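You operate a simulated robot arm through the tools that you are given. There is no shell and no other tool. Be economical: measure what you need, move in short steps, check, and stop when the job is done.

Carry out the task below with a simulated two-armed robot. There is one attempt and no reset: what you move stays moved.

JOB
Count the paper sleeves on the top of the dark table, then put as many of the green clips from the top of the dark table on the top of the blue bench. Put the chip from the top of the dark table on the second board from the bottom of the tall shelf. Open the right cupboard door. Any order will do. Set down upright: green clip.

Only the result counts: the job must be done as asked and must still hold three seconds after the hand-in. Knocking over, shifting, dropping, spilling or breaking anything else fails it.

ROBOT AND FRAMES
Two 7-joint arms with two-finger parallel grippers on one trunk, on a base that drives. Base frame: it is fixed to the floor where the robot stands at the start and does not move with it; the origin is under the middle of the robot, x ahead of it, y to its left, z up. Readings come in m, degrees, newtons and seconds.
The left shoulder is at the start at [0.06, 0.189, 1.153], the right one opposite. With the tool pointing down near the work surface each hand reaches from about 0.1 to 0.64 m from the robot's upright axis, wherever it stands, measured 20 degrees to its own side. Places, roughly: right cupboard door [-1.2, -7.3, 0.4]; second board of the tall shelf [4, 2.2, 0.8]; top of the blue bench [1.4, 2, 0.8]. Payload 3.43 kg a hand.
The tool frame of a hand sits at the grasp point between the pads (the TCP): z along the fingers, y along the line on which they close. The tips reach 0.03 m beyond it. Largest opening 0.094 m; finger width 0.028, thickness 0.01; the body of the gripper, 0.05 by 0.096 m, starts 0.055 m behind the TCP.
Orientation is told as [roll, pitch, yaw] about the base's x, y, z axes, in that order, counted from this pose: with the fingers straight down and closing along the base's y, the tool's x points along the base's -x, its y along +y and its z along -z.

CONTROLS
- The arms move only by the tool servo_tool. It takes "left_moves", "right_moves" or both (then of equal length, played together; a hand with none holds still); each is a list of rows, each a list of 7 numbers: the shift along the tool's x, y, z in units of 200 mm (1.0 is 200 mm), then the turn, a rotation vector about the tool's x, y, z in units of 180 degrees (1.0 is 180 degrees), then the finger opening in m, from 0 to 0.094. In form: [[dx, dy, dz, wx, wy, wz, grip], ...]. A call has 1 to 10 rows; each row is the pose to reach, as a shift and turn from the pose commanded when the call began, along the tool's axes at that moment. A call with a number of a shift or a turn outside -1 to 1 is refused whole. A row lasts 0.2 s, in which the tool goes at most 0.05 m and 8.6 degrees; a call with a longer step from one row to the next is refused whole, and so is a gripper value outside its range. A pose out of reach is approached as far as the arm can. The call stops where the force on the tool passes 40 N (or 10 N more than at its start, if that is more) or the arm is blocked; 0.2 s more then pass. The fingers move at their own pace (about 0.153 m/s each) and stop on an object; they squeeze with about 33 N. The grip force told is the motor's: it shows also when the fingers shut on nothing. Time passes only in rows, and 0.2 s behind the last, so rows that repeat a pose let the fingers close. It gives the time, the measured TCP pose, the force on the tool (base axes), the opening and the grip force at its end, in the units of the frame above (readings bear some noise), with the torque about the TCP (base axes, N m) and any sound that the robot's microphone picked up.
- Cameras (640 x 400 px; columns grow to the right, rows downward): "scene" is now at [0.0059, 0.0038, 1.6891]; the picture's right is [0.05, -1.00, -0.00], its down [-0.86, -0.04, -0.51] and it looks along [0.50, 0.02, -0.86] (base axes); focal length 296 px, centre (320, 200). "left" rides on the left gripper at [0.076, -0.014, -0.103] in its tool frame; the picture's right is [0.18, 0.98, 0.00], its down [-0.75, 0.14, -0.64] and it looks along [-0.63, 0.12, 0.77] (tool axes); focal length 243 px, centre (320, 200). "right" rides on the right gripper at [0.076, 0.014, -0.102] in its tool frame; the picture's right is [-0.18, 0.98, 0.00], its down [-0.75, -0.14, -0.64] and it looks along [-0.63, -0.12, 0.77] (tool axes); focal length 243 px, centre (320, 200). There is no depth. A picture from a camera that has moved, and an enlarged one, comes with that camera's place and axes in the base frame and with its lens.
- grab_frame(camera): a new picture of that camera. It takes no simulated time.
- move_column(by): slides the trunk up (or, below 0, down) by that many m; the arms and the scene camera ride with it, the base frame stays. It gives what a move gives, with no picture.
- drive_base(legs): drives the robot by 1 to 6 legs, each [ahead, left, turn to the left] in m, m and degrees, along the robot's own axes; the way and the turn of a leg run together, so that a leg with both is an arc; at most 1.5 m and 180 degrees a leg. The arms and the cameras ride along, it lands a little off, and it stops where it bumps. It gives what a move gives.
- pan_tilt(pan, tilt): turns the head with the scene camera to pan (to the left, within 86 degrees either way) and tilt (down, from -29 to 69), counted from straight ahead of the robot. It gives what a move gives.
- enlarge(camera, box): a new picture of the part [left, top, right, bottom] of that camera's present view, enlarged. It takes no simulated time.
- sign_off(): hands the job in; it is judged then, once.

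Go step by step. Nothing tells you exact positions but the pictures and the camera data: compare them with the known pose of the tool, close in by small moves and look again before you grip or let go. The budget is 165 turns and 138 pictures, counting those below and the enlarged ones. Unless the task says otherwise, let go and move clear before handing in.

The tools are called after "Call:" by a JSON object that holds its "fn" and its "kwargs". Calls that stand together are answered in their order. servo_tool: Moves the arms, as the interface text tells. Its arguments: {"type":"object","properties":{"left_moves":{"type":"array","items":{"type":"array","items":{"type":"number"}}},"right_moves":{"type":"array","items":{"type":"array","items":{"type":"number"}}}},"required":[]} The other tools are called the same way: move_column (by) slides the trunk up or down; drive_base (legs) drives the base; pan_tilt (pan, tilt) turns the head that bears the scene camera; grab_frame (camera) takes a picture; enlarge (camera, box) takes an enlarged picture of a part of a camera's view; sign_off () hands the job in.

At the start:

```text
time_s: 0.0
left_ee_pos: [0.4131, -0.0034, 1.0783]
left_orientation: [0.1, 0.0, 0.0]
left_contact_force: [-0.4, 1.1, -0.1]
left_wrist_torque: [0.05, -0.02, -0.06]
left_grip_width: 0.094
left_gripper_force: 0.2
right_ee_pos: [0.3024, -0.2797, 1.0423]
right_orientation: [0.0, -0.1, 0.0]
right_contact_force: [0.1, 0.1, 0.3]
right_wrist_torque: [-0.01, -0.01, 0.0]
right_grip_width: 0.094
right_gripper_force: 0.0
trunk travel left (down, up): [-0.825, 0.165]
robot x, y, heading: [-0.0008, -0.0008, -0.1]
head pan, tilt: [2.7, 59.7]
```

scene: 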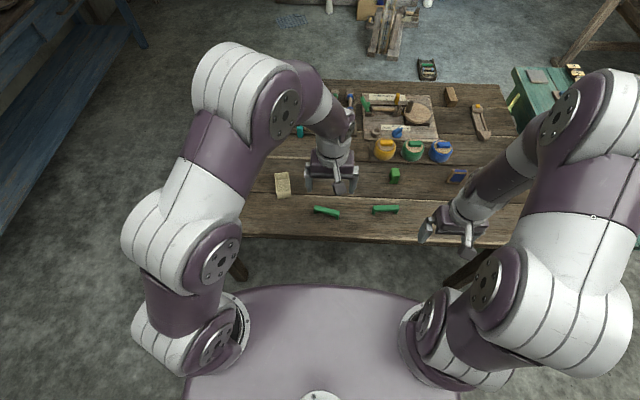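
right: 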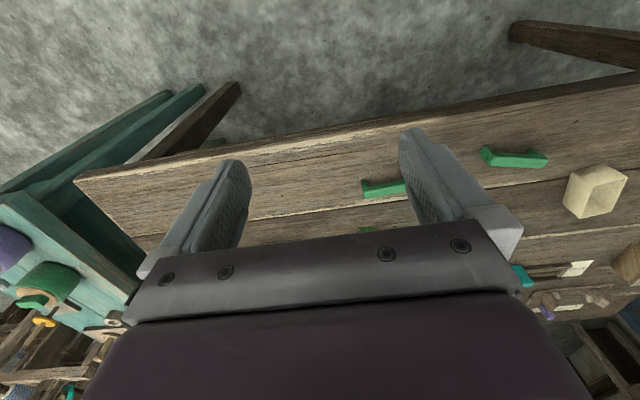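
left: 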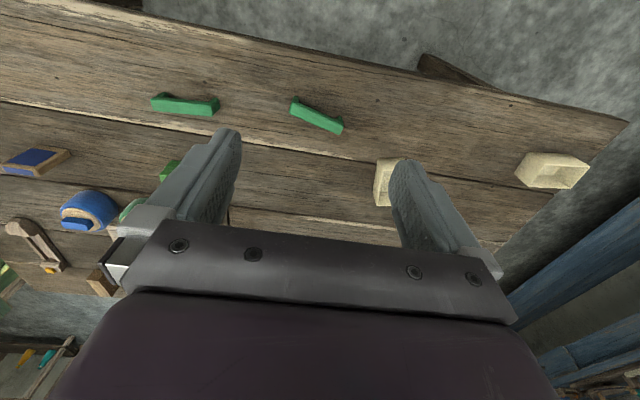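

I see a dark wooden table ahead with green clips, paper sleeves and other items, partly hidden by the arms. I'll enlarge the table view and look around.

Call:
{"fn": "enlarge", "kwargs": {"camera": "scene", "box": [220, 70, 540, 270]}}

Call:
{"fn": "enlarge", "kwargs": {"camera": "left", "box": [0, 0, 640, 300]}}

```text
2.00 times, centred on (380, 170) of scene
camera zoom: at [0.0059, 0.0038, 1.6891], right [0.05, -1.0, 0.0], down [-0.86, -0.04, -0.51], along [0.5, 0.02, -0.86], focal length 592 px, centre (200, 260)
```

zoom: 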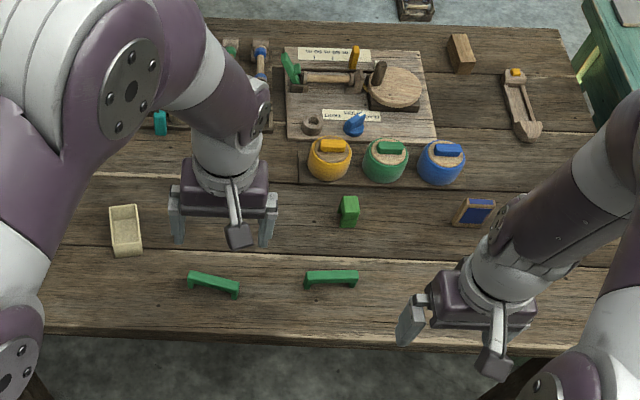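

```text
1.00 times, centred on (320, 150) of left
camera zoom: at [0.3365, -0.017, 1.1814], right [-0.18, 0.98, 0.0], down [0.75, 0.14, 0.64], along [0.63, 0.12, -0.77], focal length 243 px, centre (320, 250)
```

zoom: 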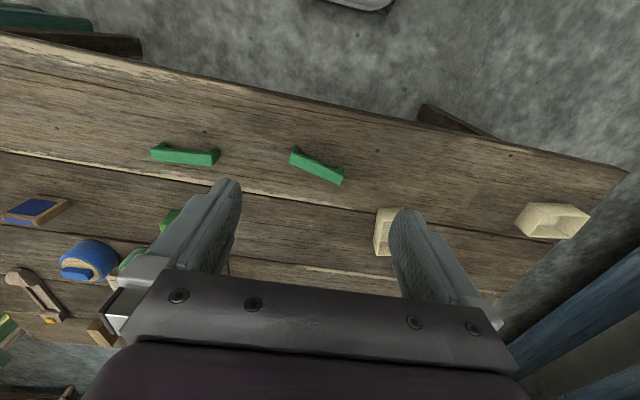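

Two paper sleeves so far, with parts hidden by the arms. I'll back off for an unobstructed view of the whole table.

Call:
{"fn": "drive_base", "kwargs": {"legs": [[-0.6, 0, 0]]}}

Call:
{"fn": "pan_tilt", "kwargs": {"pan": 0, "tilt": 40}}

Call:
{"fn": "grab_frame", "kwargs": {"camera": "scene"}}

```text
time_s: 3.5
left_ee_pos: [-0.1855, -0.0042, 1.079]
left_orientation: [0.0, -0.2, -0.2]
left_contact_force: [-0.1, 0.0, -0.7]
left_wrist_torque: [-0.03, 0.0, 0.0]
left_grip_width: 0.0941
left_gripper_force: 0.0
right_ee_pos: [-0.2967, -0.28, 1.0444]
right_orientation: [0.0, 0.0, -0.2]
right_contact_force: [-0.1, 0.3, 0.2]
right_wrist_torque: [0.02, -0.01, 0.02]
right_grip_width: 0.0941
right_gripper_force: 0.1
trunk travel left (down, up): [-0.825, 0.165]
robot x, y, heading: [-0.5953, 0.002, -0.1]
head pan, tilt: [2.7, 59.7]
stopped in leg 1: the robot was blocked; the commanded pose is now the measured one
```

```text
time_s: 4.3
left_ee_pos: [-0.1843, -0.0048, 1.0771]
left_orientation: [0.0, -0.1, -0.2]
left_contact_force: [-0.4, 0.3, -0.4]
left_wrist_torque: [0.02, 0.0, 0.0]
left_grip_width: 0.094
left_gripper_force: 0.0
right_ee_pos: [-0.2943, -0.2806, 1.0439]
right_orientation: [0.1, 0.0, -0.3]
right_contact_force: [0.0, 0.0, -0.1]
right_wrist_torque: [0.03, 0.02, 0.02]
right_grip_width: 0.0941
right_gripper_force: 0.1
trunk travel left (down, up): [-0.825, 0.165]
robot x, y, heading: [-0.5976, 0.0025, -0.2]
head pan, tilt: [0.0, 40.0]
```

```text
132 pictures are left
camera scene: at [-0.5728, 0.0024, 1.7153], right [0.0, -1.0, 0.0], down [-0.64, 0.0, -0.77], along [0.77, 0.0, -0.64], focal length 296 px, centre (320, 200)
```

scene: 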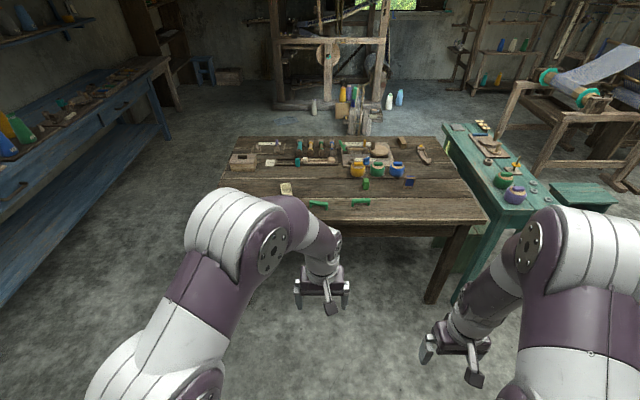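

The whole table is now visible; something behind me stopped the drive near the end, so I won't reverse more. Enlarging the table.

Call:
{"fn": "enlarge", "kwargs": {"camera": "scene", "box": [200, 125, 360, 225]}}

Call:
{"fn": "enlarge", "kwargs": {"camera": "scene", "box": [330, 125, 490, 225]}}

```text
4.00 times, centred on (280, 175) of scene
camera zoom: at [-0.5728, 0.0024, 1.7153], right [0.0, -1.0, 0.0], down [-0.64, 0.0, -0.77], along [0.77, 0.0, -0.64], focal length 1185 px, centre (480, 300)
```

zoom: 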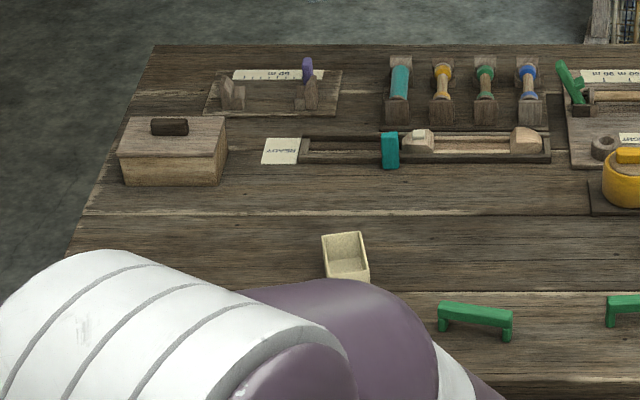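

```text
4.00 times, centred on (410, 175) of scene
camera zoom: at [-0.5728, 0.0024, 1.7153], right [0.0, -1.0, 0.0], down [-0.64, 0.0, -0.77], along [0.77, 0.0, -0.64], focal length 1185 px, centre (-40, 300)
```

zoom: 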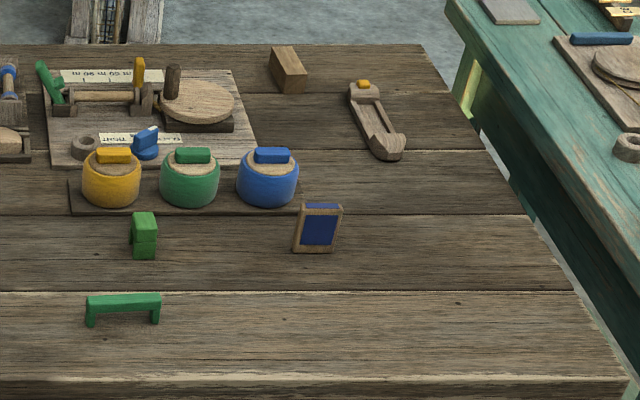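

I can see two or more clips, a green block, a blue-faced piece and three pots. I'll shift left and forward so the arm stops hiding the front left.

Call:
{"fn": "drive_base", "kwargs": {"legs": [[0.1, 0.0, 0], [0.0, 0.6, 0]]}}

Call:
{"fn": "pan_tilt", "kwargs": {"pan": -10, "tilt": 45}}

Call:
{"fn": "grab_frame", "kwargs": {"camera": "scene"}}

Call:
{"fn": "enlarge", "kwargs": {"camera": "scene", "box": [240, 100, 480, 250]}}

```text
time_s: 8.5
left_ee_pos: [-0.0835, 0.6031, 1.0767]
left_orientation: [0.0, 0.0, 0.0]
left_contact_force: [0.0, -0.4, 0.0]
left_wrist_torque: [-0.02, -0.01, 0.0]
left_grip_width: 0.0938
left_gripper_force: 0.1
right_ee_pos: [-0.1924, 0.3274, 1.0426]
right_orientation: [0.0, 0.0, 0.2]
right_contact_force: [0.4, -0.8, 0.1]
right_wrist_torque: [0.0, 0.01, 0.0]
right_grip_width: 0.0943
right_gripper_force: 0.0
trunk travel left (down, up): [-0.825, 0.165]
robot x, y, heading: [-0.4972, 0.6074, -0.0]
head pan, tilt: [0.0, 40.0]
```

```text
time_s: 9.2
left_ee_pos: [-0.0829, 0.6046, 1.0773]
left_orientation: [0.0, 0.0, 0.1]
left_contact_force: [0.3, -0.3, 0.0]
left_wrist_torque: [0.02, 0.01, -0.01]
left_grip_width: 0.094
left_gripper_force: 0.0
right_ee_pos: [-0.1921, 0.3275, 1.0429]
right_orientation: [0.1, 0.1, 0.1]
right_contact_force: [-0.5, 0.9, -0.5]
right_wrist_torque: [0.0, -0.04, -0.01]
right_grip_width: 0.0938
right_gripper_force: 0.0
trunk travel left (down, up): [-0.825, 0.165]
robot x, y, heading: [-0.496, 0.6091, -0.1]
head pan, tilt: [-10.0, 45.0]
```

```text
129 pictures are left
camera scene: at [-0.4765, 0.5952, 1.7082], right [-0.17, -0.99, 0.0], down [-0.7, 0.12, -0.71], along [0.7, -0.12, -0.71], focal length 296 px, centre (320, 200)
```

scene: 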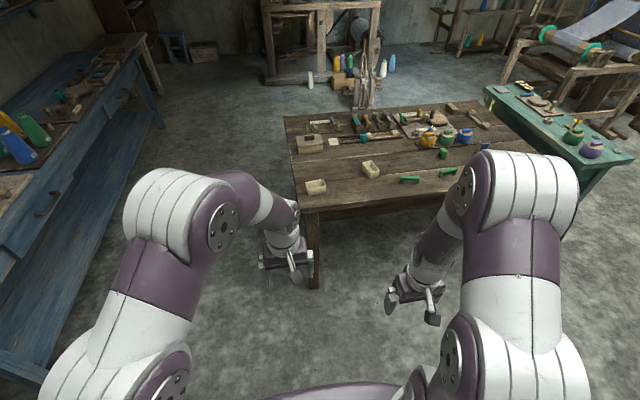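

```text
2.67 times, centred on (360, 175) of scene
camera zoom: at [-0.4765, 0.5952, 1.7082], right [-0.17, -0.99, 0.0], down [-0.7, 0.12, -0.71], along [0.7, -0.12, -0.71], focal length 790 px, centre (213, 267)
```

zoom: 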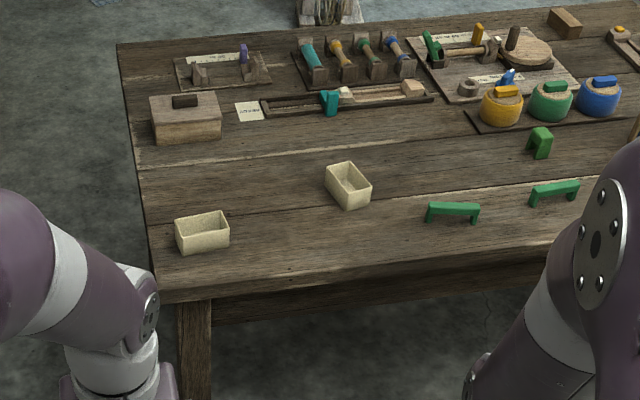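

Two paper sleeves on the table, so two green clips have to go. I'll drive to the table to inspect clips, green block and blue piece up close.

Call:
{"fn": "drive_base", "kwargs": {"legs": [[0.0, -0.75, 0], [0.42, 0, 0]]}}

Call:
{"fn": "pan_tilt", "kwargs": {"pan": 0, "tilt": 55}}

Call:
{"fn": "grab_frame", "kwargs": {"camera": "scene"}}

Call:
{"fn": "grab_frame", "kwargs": {"camera": "right"}}

Call:
{"fn": "grab_frame", "kwargs": {"camera": "left"}}

```text
time_s: 15.5
left_ee_pos: [0.3382, -0.141, 1.0782]
left_orientation: [0.0, 0.0, 0.0]
left_contact_force: [1.0, 0.3, 0.0]
left_wrist_torque: [-0.01, 0.0, 0.02]
left_grip_width: 0.0943
left_gripper_force: 0.0
right_ee_pos: [0.2276, -0.4164, 1.0438]
right_orientation: [0.1, 0.0, 0.2]
right_contact_force: [0.3, -0.1, -0.2]
right_wrist_torque: [-0.02, -0.02, -0.01]
right_grip_width: 0.094
right_gripper_force: 0.1
trunk travel left (down, up): [-0.825, 0.165]
robot x, y, heading: [-0.0745, -0.1375, 0.0]
head pan, tilt: [-10.0, 45.0]
```

```text
time_s: 16.2
left_ee_pos: [0.3377, -0.1402, 1.0782]
left_orientation: [0.1, 0.0, 0.1]
left_contact_force: [0.0, 0.0, -0.1]
left_wrist_torque: [0.07, 0.0, -0.02]
left_grip_width: 0.094
left_gripper_force: 0.0
right_ee_pos: [0.2289, -0.4182, 1.0438]
right_orientation: [0.0, 0.1, 0.2]
right_contact_force: [1.0, -0.3, 0.6]
right_wrist_torque: [-0.03, -0.01, -0.02]
right_grip_width: 0.0938
right_gripper_force: 0.1
trunk travel left (down, up): [-0.825, 0.165]
robot x, y, heading: [-0.0764, -0.1355, 0.2]
head pan, tilt: [0.0, 55.0]
```

```text
127 pictures are left
camera scene: at [-0.063, -0.137, 1.6948], right [0.0, -1.0, 0.0], down [-0.82, 0.0, -0.57], along [0.57, 0.0, -0.82], focal length 296 px, centre (320, 200)
```

scene: 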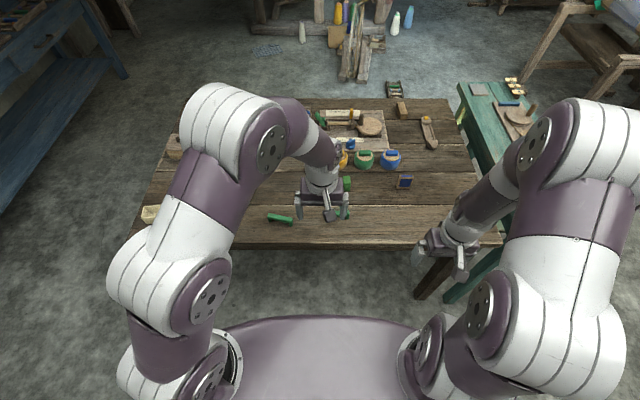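

```text
126 pictures are left
camera right: at [0.1533, -0.4037, 1.144], right [0.18, 0.98, 0.0], down [0.75, -0.14, 0.64], along [0.63, -0.12, -0.77], focal length 243 px, centre (320, 200)
```

right: 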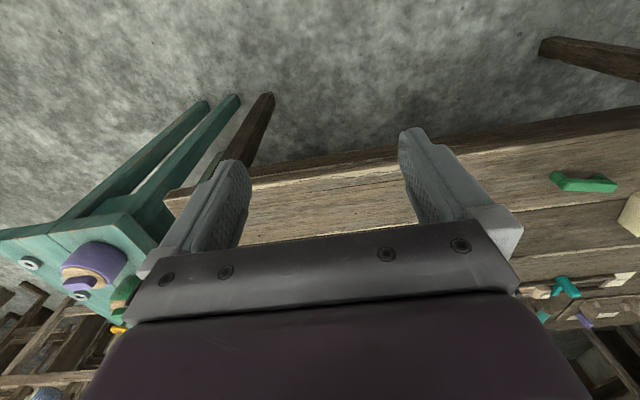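

```text
125 pictures are left
camera left: at [0.2622, -0.1537, 1.1812], right [-0.19, 0.98, 0.0], down [0.75, 0.14, 0.64], along [0.63, 0.12, -0.77], focal length 243 px, centre (320, 200)
```

left: 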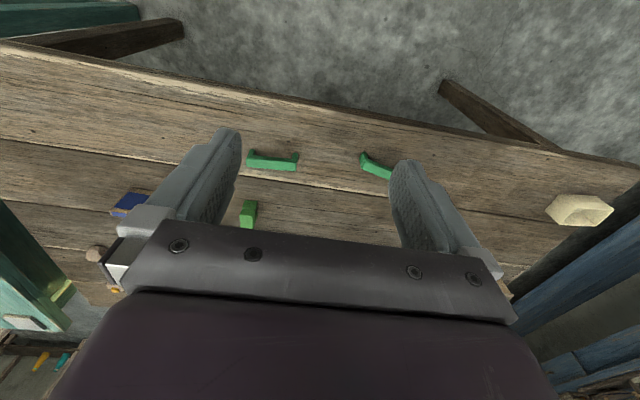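

Call:
{"fn": "enlarge", "kwargs": {"camera": "left", "box": [230, 130, 390, 230]}}

Call:
{"fn": "enlarge", "kwargs": {"camera": "scene", "box": [300, 90, 480, 200]}}

```text
4.00 times, centred on (310, 180) of left
camera zoom: at [0.2622, -0.1537, 1.1812], right [-0.19, 0.98, 0.0], down [0.75, 0.14, 0.64], along [0.63, 0.12, -0.77], focal length 970 px, centre (360, 280)
```

zoom: 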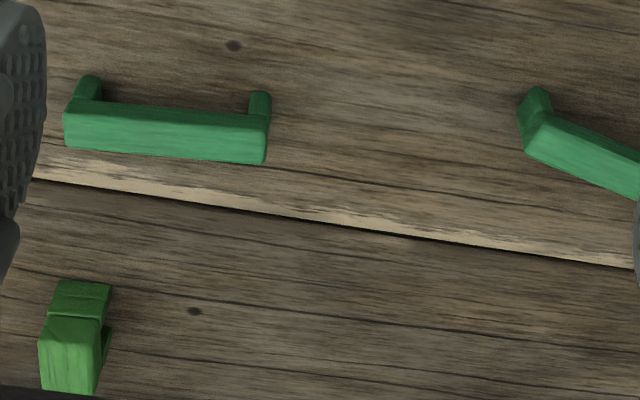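

```text
3.56 times, centred on (390, 145) of scene
camera zoom: at [-0.063, -0.137, 1.6948], right [0.0, -1.0, 0.0], down [-0.82, 0.0, -0.57], along [0.57, 0.0, -0.82], focal length 1053 px, centre (71, 396)
```

zoom: 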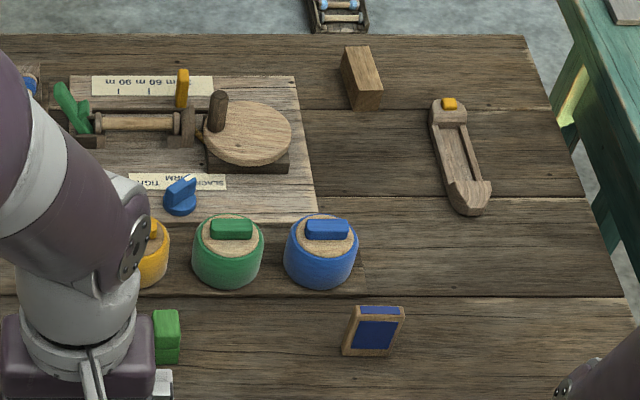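

Two green staple-like clips are clear; a lighter green slotted block and a blue-faced piece need a close look. I'll move the right hand over the right part of the table for its camera.

Call:
{"fn": "servo_tool", "kwargs": {"right_moves": [[-0.24, -0.06, 0, 0, 0, 0, 0.094], [-0.48, -0.12, 0, 0, 0, 0, 0.094], [-0.72, -0.18, 0, 0, 0, 0, 0.094], [-0.96, -0.24, 0, 0, 0, 0, 0.094]]}}

Call:
{"fn": "grab_frame", "kwargs": {"camera": "right"}}

```text
time_s: 17.2
left_ee_pos: [0.3411, -0.1411, 1.0768]
left_orientation: [0.1, 0.1, 0.1]
left_contact_force: [1.0, -0.1, -0.2]
left_wrist_torque: [0.02, 0.03, -0.01]
left_grip_width: 0.094
left_gripper_force: 0.0
right_ee_pos: [0.4221, -0.4665, 1.0399]
right_orientation: [0.1, 0.1, 0.2]
right_contact_force: [0.2, 0.6, -0.7]
right_wrist_torque: [-0.02, 0.03, 0.04]
right_grip_width: 0.0942
right_gripper_force: 0.0
trunk travel left (down, up): [-0.825, 0.165]
robot x, y, heading: [-0.0743, -0.1395, -0.1]
head pan, tilt: [0.0, 55.0]
```

```text
122 pictures are left
camera right: at [0.3466, -0.4527, 1.143], right [0.18, 0.98, 0.0], down [0.76, -0.14, 0.64], along [0.63, -0.12, -0.77], focal length 243 px, centre (320, 200)
```

right: 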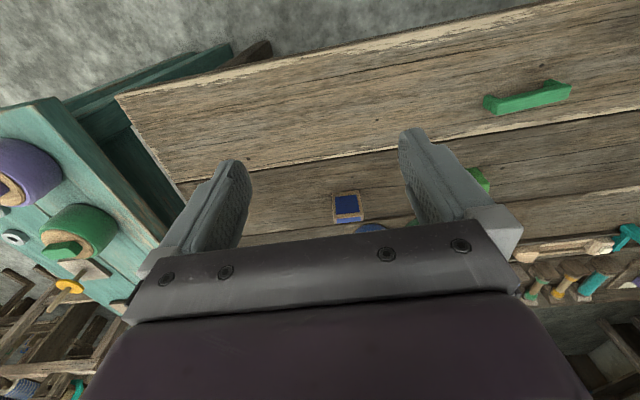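

Call:
{"fn": "enlarge", "kwargs": {"camera": "right", "box": [310, 160, 390, 210]}}

Call:
{"fn": "enlarge", "kwargs": {"camera": "scene", "box": [370, 90, 450, 140]}}

```text
8.00 times, centred on (350, 185) of right
camera zoom: at [0.3466, -0.4527, 1.143], right [0.18, 0.98, 0.0], down [0.76, -0.14, 0.64], along [0.63, -0.12, -0.77], focal length 1941 px, centre (80, 320)
```

zoom: 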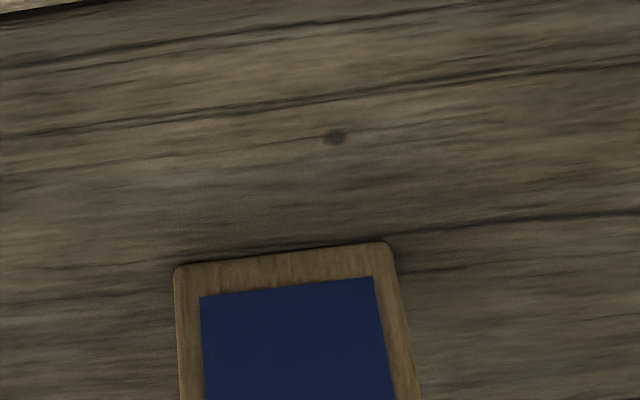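

```text
8.00 times, centred on (410, 115) of scene
camera zoom: at [-0.0608, -0.1378, 1.6947], right [0.0, -1.0, 0.0], down [-0.82, 0.0, -0.57], along [0.57, 0.0, -0.82], focal length 2370 px, centre (-400, 880)
```

zoom: 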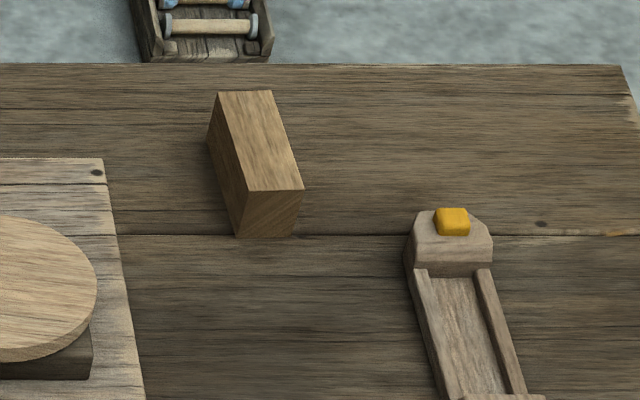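

Looking more closely at the blue-faced piece and the green block.

Call:
{"fn": "enlarge", "kwargs": {"camera": "scene", "box": [380, 165, 430, 196]}}

Call:
{"fn": "servo_tool", "kwargs": {"left_moves": [[0, 0.24, 0, 0, 0, 0, 0.094], [0, 0.48, 0, 0, 0, 0, 0.094], [0, 0.72, 0, 0, 0, 0, 0.094]], "right_moves": [[0, 0.24, 0, 0, 0, 0, 0.094], [-0.05, 0.48, 0.1, 0, 0, 0, 0.094], [-0.1, 0.72, 0.2, 0, 0, 0, 0.094]]}}

Call:
{"fn": "grab_frame", "kwargs": {"camera": "right"}}

Call:
{"fn": "enlarge", "kwargs": {"camera": "scene", "box": [310, 165, 360, 225]}}

```text
12.80 times, centred on (405, 180) of scene
camera zoom: at [-0.0608, -0.1378, 1.6947], right [0.0, -1.0, 0.0], down [-0.82, 0.0, -0.57], along [0.57, 0.0, -0.82], focal length 3792 px, centre (-768, 450)
```

zoom: 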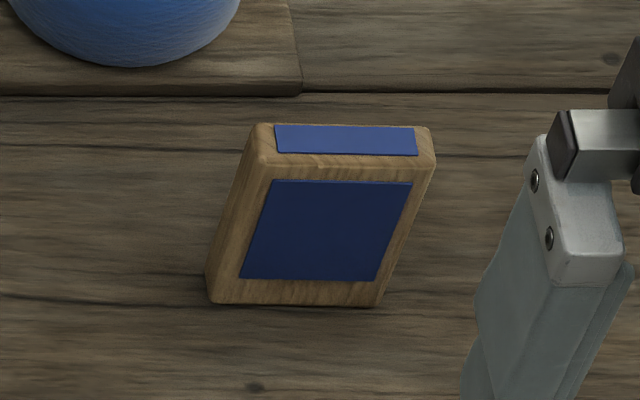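

```text
refused: row 2 steps farther than a row can; nothing moved
```

```text
118 pictures are left
camera right: at [0.3466, -0.4527, 1.143], right [0.18, 0.98, 0.0], down [0.76, -0.14, 0.64], along [0.63, -0.12, -0.77], focal length 243 px, centre (320, 200)
```

right: 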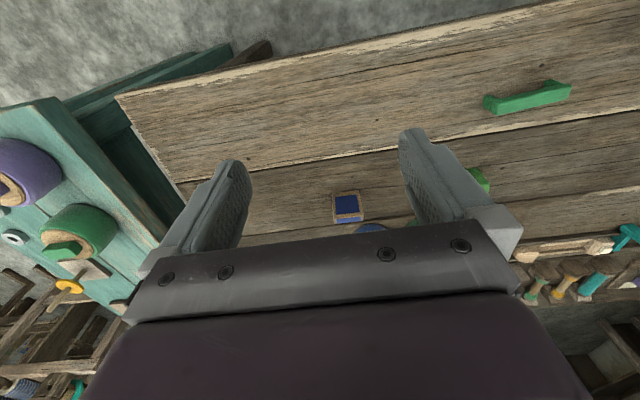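

```text
6.67 times, centred on (335, 195) of scene
camera zoom: at [-0.0608, -0.1378, 1.6947], right [0.0, -1.0, 0.0], down [-0.82, 0.0, -0.57], along [0.57, 0.0, -0.82], focal length 1975 px, centre (220, 233)
```

zoom: 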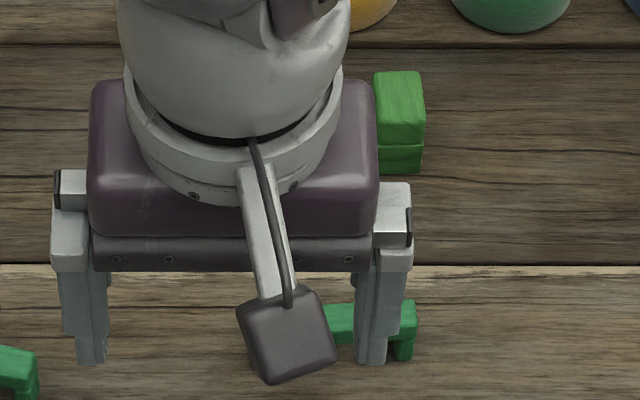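

The blue piece is a small wooden tile with blue panels; the green block has two parts. I'll look at the blue bench and the shelf for context before deciding.

Call:
{"fn": "pan_tilt", "kwargs": {"pan": 60, "tilt": 20}}

Call:
{"fn": "grab_frame", "kwargs": {"camera": "scene"}}

Call:
{"fn": "pan_tilt", "kwargs": {"pan": 25, "tilt": 15}}

Call:
{"fn": "grab_frame", "kwargs": {"camera": "scene"}}

Call:
{"fn": "pan_tilt", "kwargs": {"pan": -25, "tilt": 25}}

Call:
{"fn": "grab_frame", "kwargs": {"camera": "scene"}}

Call:
{"fn": "pan_tilt", "kwargs": {"pan": -80, "tilt": 20}}

Call:
{"fn": "grab_frame", "kwargs": {"camera": "scene"}}

```text
time_s: 18.5
left_ee_pos: [0.3382, -0.1401, 1.0772]
left_orientation: [0.0, -0.1, 0.1]
left_contact_force: [0.0, -0.4, 0.2]
left_wrist_torque: [-0.02, 0.01, 0.01]
left_grip_width: 0.0939
left_gripper_force: 0.0
right_ee_pos: [0.4201, -0.4661, 1.0429]
right_orientation: [0.0, 0.1, 0.2]
right_contact_force: [0.4, 0.6, 0.2]
right_wrist_torque: [0.01, -0.02, 0.01]
right_grip_width: 0.0941
right_gripper_force: 0.0
trunk travel left (down, up): [-0.825, 0.165]
robot x, y, heading: [-0.0745, -0.1373, 0.4]
head pan, tilt: [60.0, 20.0]
```

```text
116 pictures are left
camera scene: at [-0.0896, -0.0564, 1.7468], right [0.87, -0.5, 0.0], down [-0.17, -0.3, -0.94], along [0.47, 0.81, -0.34], focal length 296 px, centre (320, 200)
```

scene: 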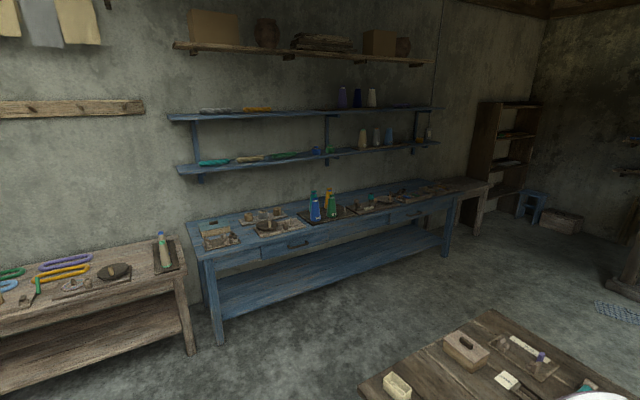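

```text
time_s: 19.5
left_ee_pos: [0.3377, -0.1416, 1.0773]
left_orientation: [0.0, 0.0, 0.1]
left_contact_force: [0.2, -0.2, 0.2]
left_wrist_torque: [0.0, -0.02, -0.02]
left_grip_width: 0.0939
left_gripper_force: 0.0
right_ee_pos: [0.4196, -0.4658, 1.0426]
right_orientation: [0.0, 0.0, 0.2]
right_contact_force: [0.0, 0.4, -0.5]
right_wrist_torque: [0.0, 0.03, 0.01]
right_grip_width: 0.0939
right_gripper_force: 0.0
trunk travel left (down, up): [-0.825, 0.165]
robot x, y, heading: [-0.0791, -0.135, 0.3]
head pan, tilt: [25.0, 15.0]
```

```text
115 pictures are left
camera scene: at [-0.0513, -0.0974, 1.755], right [0.43, -0.9, 0.0], down [-0.23, -0.11, -0.97], along [0.87, 0.41, -0.26], focal length 296 px, centre (320, 200)
```

scene: 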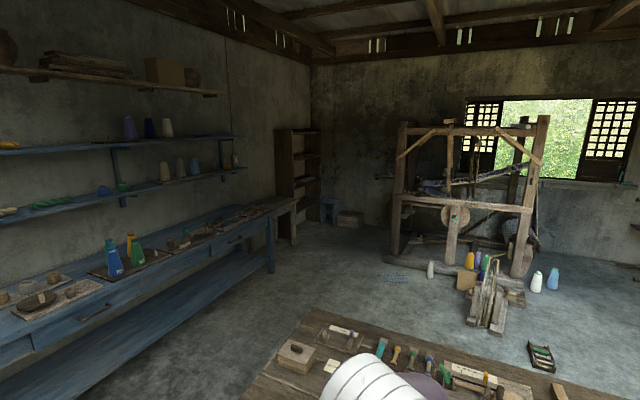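

```text
time_s: 20.7
left_ee_pos: [0.3373, -0.1392, 1.0785]
left_orientation: [0.0, -0.1, 0.1]
left_contact_force: [0.1, 0.4, -0.3]
left_wrist_torque: [0.0, 0.04, -0.04]
left_grip_width: 0.0939
left_gripper_force: 0.0
right_ee_pos: [0.419, -0.4665, 1.0425]
right_orientation: [-0.1, 0.0, 0.2]
right_contact_force: [0.3, 0.0, -0.2]
right_wrist_torque: [-0.03, 0.0, 0.0]
right_grip_width: 0.0943
right_gripper_force: 0.1
trunk travel left (down, up): [-0.825, 0.165]
robot x, y, heading: [-0.0775, -0.1397, 0.2]
head pan, tilt: [-25.0, 25.0]
```

```text
114 pictures are left
camera scene: at [-0.0522, -0.1758, 1.7387], right [-0.42, -0.91, 0.0], down [-0.38, 0.18, -0.91], along [0.82, -0.38, -0.42], focal length 296 px, centre (320, 200)
```

scene: 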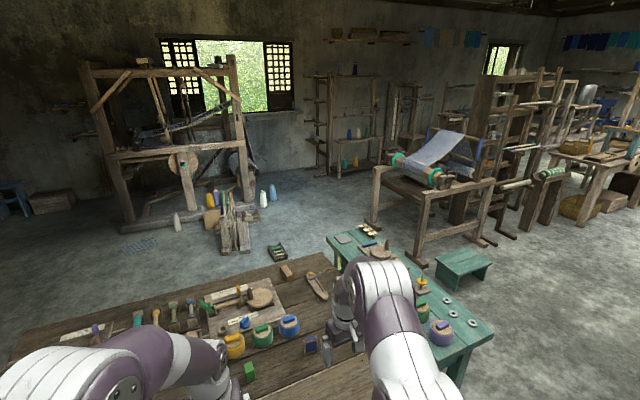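

```text
time_s: 21.9
left_ee_pos: [0.3384, -0.1408, 1.0784]
left_orientation: [0.0, 0.1, 0.0]
left_contact_force: [0.5, 0.6, -0.1]
left_wrist_torque: [-0.01, -0.01, -0.01]
left_grip_width: 0.094
left_gripper_force: 0.1
right_ee_pos: [0.4196, -0.4658, 1.0431]
right_orientation: [0.1, 0.0, 0.2]
right_contact_force: [-0.7, 0.0, 0.1]
right_wrist_torque: [0.0, 0.01, -0.02]
right_grip_width: 0.0939
right_gripper_force: 0.2
trunk travel left (down, up): [-0.825, 0.165]
robot x, y, heading: [-0.0733, -0.1399, 0.2]
head pan, tilt: [-80.0, 20.0]
```

```text
113 pictures are left
camera scene: at [-0.1193, -0.2288, 1.7468], right [-0.98, -0.18, 0.0], down [-0.06, 0.34, -0.94], along [0.17, -0.92, -0.34], focal length 296 px, centre (320, 200)
```

scene: 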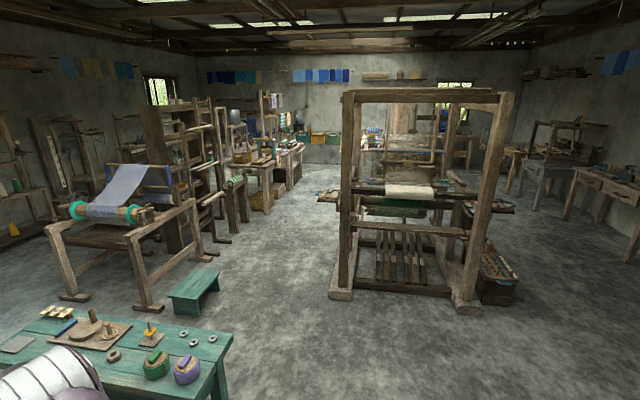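

Workshop surveyed: blue bench to the left, dark tall shelf at the far left corner. I'll take a closer look at the green block with the left hand camera.

Call:
{"fn": "servo_tool", "kwargs": {"left_moves": [[-0.162, -0.097, 0.078, 0, 0, 0, 0.094], [-0.324, -0.194, 0.156, 0, 0, 0, 0.094], [-0.486, -0.291, 0.234, 0, 0, 0, 0.094], [-0.648, -0.388, 0.312, 0, 0, 0, 0.094], [-0.81, -0.485, 0.39, 0, 0, 0, 0.094]]}}

Call:
{"fn": "grab_frame", "kwargs": {"camera": "left"}}

Call:
{"fn": "enlarge", "kwargs": {"camera": "left", "box": [240, 120, 400, 220]}}

```text
time_s: 23.1
left_ee_pos: [0.464, -0.2146, 1.0152]
left_orientation: [-0.1, -0.1, 0.1]
left_contact_force: [0.8, 0.2, 1.2]
left_wrist_torque: [-0.04, 0.0, -0.03]
left_grip_width: 0.0941
left_gripper_force: 0.0
left hand out of reach, approached as far as the arm can: row 4, 5
right_ee_pos: [0.4195, -0.4654, 1.0435]
right_orientation: [0.0, 0.0, 0.2]
right_contact_force: [0.3, 0.2, 0.1]
right_wrist_torque: [-0.02, 0.05, 0.01]
right_grip_width: 0.094
right_gripper_force: 0.0
trunk travel left (down, up): [-0.825, 0.165]
robot x, y, heading: [-0.0742, -0.1368, 0.2]
head pan, tilt: [-80.0, 20.0]
```

```text
112 pictures are left
camera left: at [0.3871, -0.2283, 1.1182], right [-0.19, 0.98, 0.0], down [0.75, 0.14, 0.64], along [0.63, 0.12, -0.77], focal length 243 px, centre (320, 200)
```

left: 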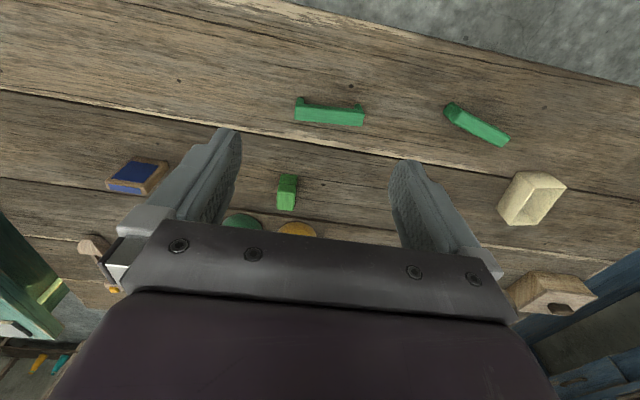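

```text
4.00 times, centred on (320, 170) of left
camera zoom: at [0.3871, -0.2283, 1.1182], right [-0.19, 0.98, 0.0], down [0.75, 0.14, 0.64], along [0.63, 0.12, -0.77], focal length 970 px, centre (320, 320)
```

zoom: 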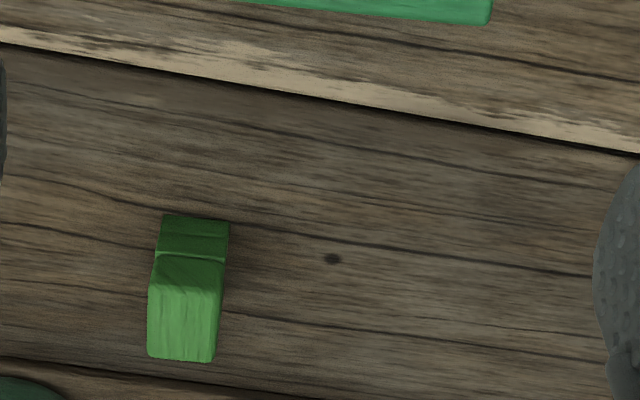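

The green block is a short slotted piece of another green; the two staple-shaped ones match as a pair of clips. I'll drive in slightly, move the left hand over clip A while turning it 90°, which also gives a side view of the block.

Call:
{"fn": "drive_base", "kwargs": {"legs": [[0.07, 0, 0]]}}

Call:
{"fn": "servo_tool", "kwargs": {"left_moves": [[0.02, 0.1, 0, 0, 0, 0.045, 0.094], [0.04, 0.2, 0, 0, 0, 0.09, 0.094], [0.06, 0.3, 0, 0, 0, 0.135, 0.094], [0.08, 0.4, 0, 0, 0, 0.18, 0.094], [0.1, 0.5, 0, 0, 0, 0.225, 0.094], [0.12, 0.6, 0, 0, 0, 0.27, 0.094], [0.14, 0.7, 0, 0, 0, 0.315, 0.094], [0.16, 0.8, 0, 0, 0, 0.36, 0.094], [0.18, 0.9, 0, 0, 0, 0.405, 0.094], [0.2, 1.0, 0, 0, 0, 0.45, 0.094]]}}

Call:
{"fn": "grab_frame", "kwargs": {"camera": "left"}}

```text
time_s: 24.1
left_ee_pos: [0.5328, -0.2152, 1.0145]
left_orientation: [-0.1, -0.1, 0.0]
left_contact_force: [-0.4, 0.6, -0.6]
left_wrist_torque: [-0.02, -0.01, 0.01]
left_grip_width: 0.094
left_gripper_force: 0.0
right_ee_pos: [0.4877, -0.4653, 1.0426]
right_orientation: [0.0, 0.0, 0.2]
right_contact_force: [-0.3, 0.6, -0.3]
right_wrist_torque: [0.0, 0.0, -0.02]
right_grip_width: 0.0942
right_gripper_force: 0.1
trunk travel left (down, up): [-0.825, 0.165]
robot x, y, heading: [-0.0044, -0.1352, -0.0]
head pan, tilt: [-80.0, 20.0]
```

```text
time_s: 26.3
left_ee_pos: [0.4939, -0.0152, 1.0148]
left_orientation: [0.0, -0.1, -81.0]
left_contact_force: [0.6, -0.4, 0.5]
left_wrist_torque: [-0.01, 0.0, -0.01]
left_grip_width: 0.0937
left_gripper_force: 0.1
right_ee_pos: [0.4889, -0.4645, 1.0425]
right_orientation: [0.1, 0.0, 0.1]
right_contact_force: [0.8, 0.6, -0.5]
right_wrist_torque: [0.02, 0.02, -0.02]
right_grip_width: 0.0937
right_gripper_force: 0.2
trunk travel left (down, up): [-0.825, 0.165]
robot x, y, heading: [-0.0099, -0.1368, 0.3]
head pan, tilt: [-80.0, 20.0]
```

```text
110 pictures are left
camera left: at [0.4668, 0.0599, 1.1178], right [0.94, 0.34, 0.0], down [0.26, -0.72, 0.64], along [0.22, -0.61, -0.77], focal length 243 px, centre (320, 200)
```

left: 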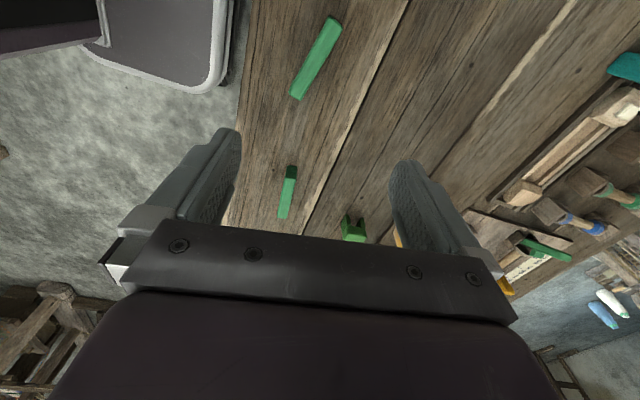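

Call:
{"fn": "enlarge", "kwargs": {"camera": "left", "box": [310, 190, 390, 245]}}

Call:
{"fn": "enlarge", "kwargs": {"camera": "left", "box": [240, 0, 400, 120]}}

```text
7.27 times, centred on (350, 218) of left
camera zoom: at [0.4668, 0.0599, 1.1178], right [0.94, 0.34, 0.0], down [0.26, -0.72, 0.64], along [0.22, -0.61, -0.77], focal length 1764 px, centre (102, 73)
```

zoom: 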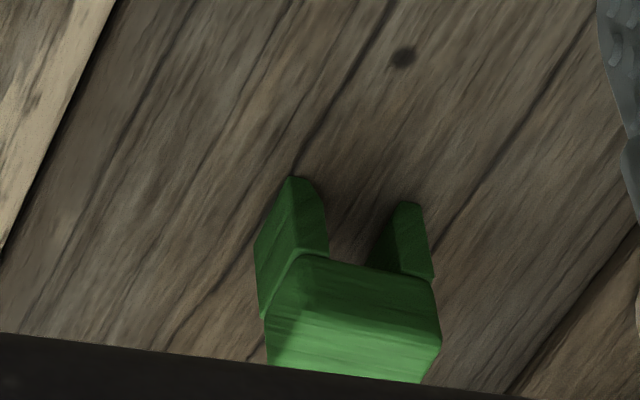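

```text
3.33 times, centred on (320, 60) of left
camera zoom: at [0.4668, 0.0599, 1.1178], right [0.94, 0.34, 0.0], down [0.26, -0.72, 0.64], along [0.22, -0.61, -0.77], focal length 809 px, centre (320, 667)
```

zoom: 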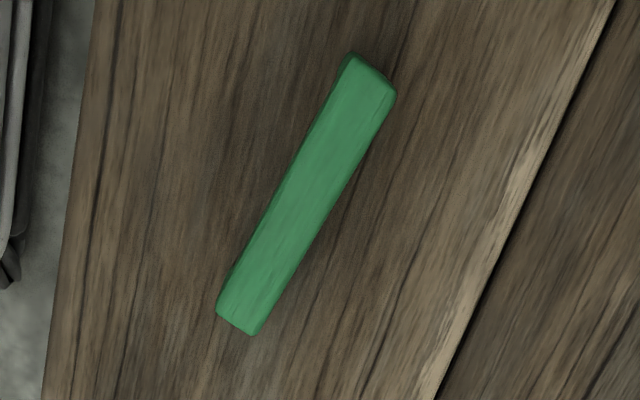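

The block is a compact lighter-green piece; clips A and B are the matching pair, and I take the blue tile as the chip. Now align the left hand over clip A (about [0.480, 0.008], bar turned 12°) and descend partway.

Call:
{"fn": "servo_tool", "kwargs": {"left_moves": [[0.04, -0.02, 0.15, 0, 0, 0.03, 0.07], [0.08, -0.04, 0.3, 0, 0, 0.06, 0.07], [0.125, -0.051, 0.45, 0, 0, 0.09, 0.07], [0.125, -0.051, 0.574, 0, 0, 0.119, 0.07]]}}

Call:
{"fn": "grab_frame", "kwargs": {"camera": "left"}}

```text
time_s: 27.3
left_ee_pos: [0.4801, 0.0072, 0.8988]
left_orientation: [0.0, 0.0, -102.4]
left_contact_force: [-0.3, 0.4, -0.4]
left_wrist_torque: [0.01, -0.02, 0.01]
left_grip_width: 0.0699
left_gripper_force: 0.2
right_ee_pos: [0.491, -0.4652, 1.0427]
right_orientation: [0.0, 0.0, 0.2]
right_contact_force: [-0.5, -0.6, 0.1]
right_wrist_torque: [-0.02, 0.05, 0.01]
right_grip_width: 0.0938
right_gripper_force: 0.1
trunk travel left (down, up): [-0.825, 0.165]
robot x, y, heading: [-0.009, -0.1388, 0.1]
head pan, tilt: [-80.0, 20.0]
```

```text
107 pictures are left
camera left: at [0.4818, 0.0857, 1.002], right [1.0, -0.03, 0.0], down [-0.02, -0.77, 0.64], along [-0.02, -0.64, -0.77], focal length 243 px, centre (320, 200)
```

left: 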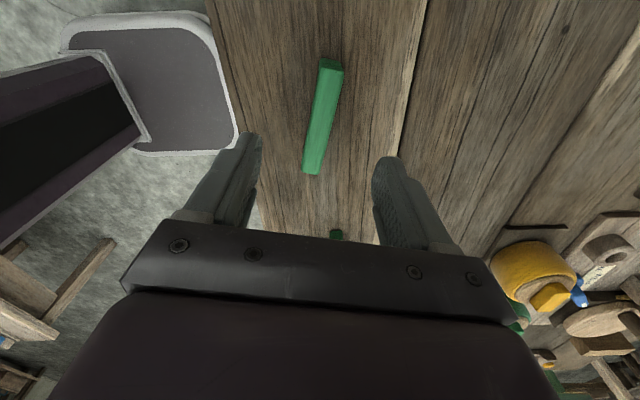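

The hand is centred over clip A and aligned. Lowering 0.08 and closing.

Call:
{"fn": "servo_tool", "kwargs": {"left_moves": [[0, 0, 0.15, 0, 0, 0, 0.07], [0, 0, 0.3, 0, 0, 0, 0.07], [0, 0, 0.4, 0, 0, 0, 0.07], [0, 0, 0.4, 0, 0, 0, 0.0], [0, 0, 0.4, 0, 0, 0, 0.0], [0, 0, 0.4, 0, 0, 0, 0.0]]}}

Call:
{"fn": "grab_frame", "kwargs": {"camera": "left"}}

```text
time_s: 28.7
left_ee_pos: [0.4786, 0.0068, 0.8191]
left_orientation: [0.0, -0.1, -102.4]
left_contact_force: [-0.5, 1.3, 1.0]
left_wrist_torque: [-0.04, 0.03, 0.01]
left_grip_width: 0.0213
left_gripper_force: 33.0
right_ee_pos: [0.4893, -0.4659, 1.0437]
right_orientation: [-0.1, -0.1, 0.3]
right_contact_force: [0.1, -0.6, 0.8]
right_wrist_torque: [0.02, 0.02, -0.01]
right_grip_width: 0.0941
right_gripper_force: 0.0
trunk travel left (down, up): [-0.825, 0.165]
robot x, y, heading: [-0.004, -0.1397, -0.2]
head pan, tilt: [-80.0, 20.0]
```

```text
106 pictures are left
camera left: at [0.4811, 0.0863, 0.9227], right [1.0, -0.03, 0.0], down [-0.02, -0.77, 0.64], along [-0.02, -0.64, -0.77], focal length 243 px, centre (320, 200)
```

left: 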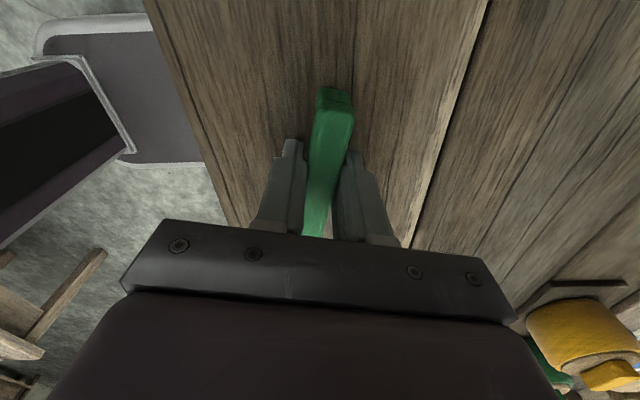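

Clip A is held (opening 0.021). I lift it and move it aside while the right hand swings toward clip B turning by +90°.

Call:
{"fn": "servo_tool", "kwargs": {"left_moves": [[0, 0, -0.1, 0, 0, 0, 0], [0, 0, -0.2, 0, 0, 0, 0], [0, 0, -0.3, 0, 0, 0, 0], [0, 0, -0.4, 0, 0, 0, 0], [0, 0, -0.5, 0, 0, 0, 0], [0.1, 0, -0.6, 0, 0, 0, 0], [0.2, 0, -0.7, 0, 0, 0, 0], [0.3, 0, -0.8, 0, 0, 0, 0], [0.4, 0, -0.85, 0, 0, 0, 0], [0.5, 0, -0.85, 0, 0, 0, 0]], "right_moves": [[0, 0, 0, 0, 0, -0.045, 0.07], [0, 0, 0, 0, 0, -0.09, 0.07], [0, 0, 0, 0, 0, -0.135, 0.07], [0, 0, 0, 0, 0, -0.18, 0.07], [0, 0, 0, 0, 0, -0.225, 0.07], [0, 0.2, 0, 0, 0, -0.27, 0.07], [0, 0.4, 0, 0, 0, -0.315, 0.07], [0, 0.6, 0, 0, 0, -0.36, 0.07], [0, 0.8, 0, 0, 0, -0.405, 0.07], [0, 1.0, 0, 0, 0, -0.45, 0.07]]}}

Call:
{"fn": "grab_frame", "kwargs": {"camera": "right"}}

Call:
{"fn": "grab_frame", "kwargs": {"camera": "left"}}

```text
time_s: 30.9
left_ee_pos: [0.5009, 0.1063, 0.9885]
left_orientation: [-0.1, -0.1, -102.3]
left_contact_force: [1.1, -0.3, -0.3]
left_wrist_torque: [0.01, 0.02, 0.05]
left_grip_width: 0.0212
left_gripper_force: 33.0
right_ee_pos: [0.4885, -0.2646, 1.0434]
right_orientation: [0.1, 0.1, 81.3]
right_contact_force: [0.1, -0.1, 0.7]
right_wrist_torque: [-0.03, 0.04, 0.03]
right_grip_width: 0.0699
right_gripper_force: 0.2
trunk travel left (down, up): [-0.825, 0.165]
robot x, y, heading: [-0.0037, -0.1392, -0.0]
head pan, tilt: [-80.0, 20.0]
```

```text
105 pictures are left
camera right: at [0.463, -0.3373, 1.1444], right [-0.94, 0.33, 0.0], down [0.25, 0.72, 0.64], along [0.21, 0.6, -0.77], focal length 243 px, centre (320, 200)
```

right: 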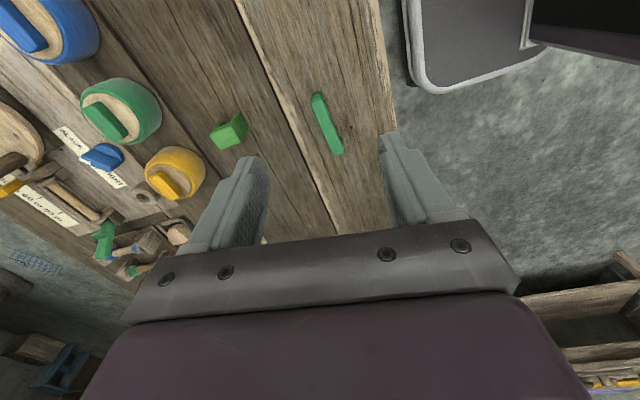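

```text
104 pictures are left
camera left: at [0.5026, 0.1856, 1.0921], right [1.0, -0.03, 0.0], down [-0.02, -0.77, 0.64], along [-0.02, -0.64, -0.77], focal length 243 px, centre (320, 200)
```

left: 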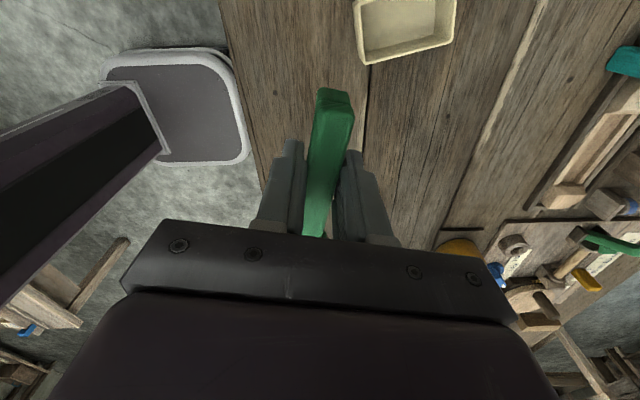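

Clip B is at about [0.498, -0.197]. I move the right hand above it and down to 0.90.

Call:
{"fn": "servo_tool", "kwargs": {"right_moves": [[-0.085, 0, 0.15, 0, 0, -0.018, 0.07], [-0.17, 0, 0.3, 0, 0, -0.036, 0.07], [-0.256, 0, 0.45, 0, 0, -0.054, 0.07], [-0.341, 0.004, 0.6, 0, 0, -0.07, 0.07], [-0.341, 0.004, 0.7, 0, 0, -0.07, 0.07]]}}

Call:
{"fn": "grab_frame", "kwargs": {"camera": "right"}}

```text
time_s: 32.1
left_ee_pos: [0.5005, 0.1042, 0.9885]
left_orientation: [-0.1, 0.0, -102.3]
left_contact_force: [0.3, -0.2, -0.3]
left_wrist_torque: [0.04, 0.02, -0.02]
left_grip_width: 0.0214
left_gripper_force: 32.8
right_ee_pos: [0.4974, -0.1986, 0.9033]
right_orientation: [0.0, 0.1, 93.7]
right_contact_force: [-0.4, 0.6, 0.3]
right_wrist_torque: [-0.01, 0.0, -0.02]
right_grip_width: 0.0702
right_gripper_force: 0.0
trunk travel left (down, up): [-0.825, 0.165]
robot x, y, heading: [-0.0054, -0.1365, -0.1]
head pan, tilt: [-80.0, 20.0]
```

```text
103 pictures are left
camera right: at [0.4886, -0.2755, 1.0042], right [-0.99, 0.12, 0.0], down [0.09, 0.76, 0.64], along [0.08, 0.64, -0.77], focal length 243 px, centre (320, 200)
```

right: 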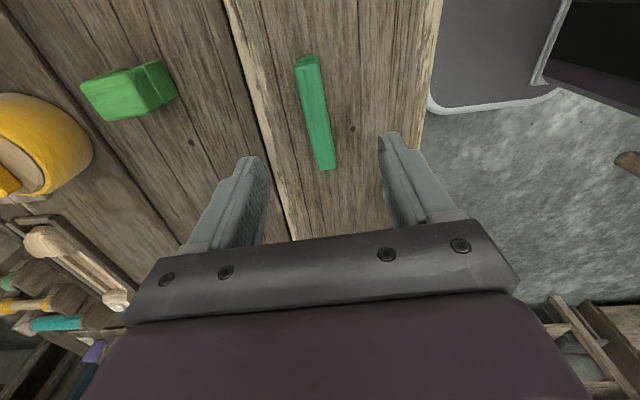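

Clip B is nearly centred; small correction, lower, and close.

Call:
{"fn": "servo_tool", "kwargs": {"right_moves": [[0, -0.016, 0.15, 0, 0, 0.009, 0.07], [0, -0.016, 0.3, 0, 0, 0.009, 0.07], [0, -0.016, 0.42, 0, 0, 0.009, 0.07], [0, -0.016, 0.42, 0, 0, 0.009, 0.0], [0, -0.016, 0.42, 0, 0, 0.009, 0.0], [0, -0.016, 0.42, 0, 0, 0.009, 0.0]]}}

Call:
{"fn": "grab_frame", "kwargs": {"camera": "right"}}

```text
time_s: 33.5
left_ee_pos: [0.4999, 0.1059, 0.9893]
left_orientation: [-0.1, 0.0, -102.3]
left_contact_force: [-0.1, 0.7, -0.4]
left_wrist_torque: [0.02, 0.02, -0.01]
left_grip_width: 0.0216
left_gripper_force: 33.4
right_ee_pos: [0.5027, -0.1978, 0.8189]
right_orientation: [-0.1, 0.0, 92.1]
right_contact_force: [0.3, 0.3, 1.2]
right_wrist_torque: [0.13, 0.01, -0.02]
right_grip_width: 0.0213
right_gripper_force: 32.6
trunk travel left (down, up): [-0.825, 0.165]
robot x, y, heading: [-0.0052, -0.1358, 0.0]
head pan, tilt: [-80.0, 20.0]
```

```text
102 pictures are left
camera right: at [0.4908, -0.2744, 0.9205], right [-0.99, 0.15, 0.0], down [0.11, 0.76, 0.64], along [0.09, 0.64, -0.77], focal length 243 px, centre (320, 200)
```

right: 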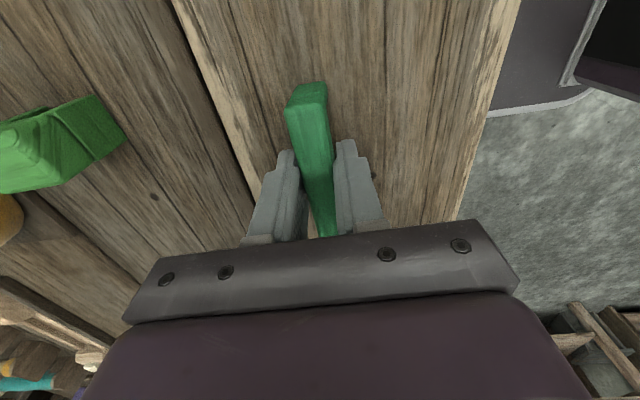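

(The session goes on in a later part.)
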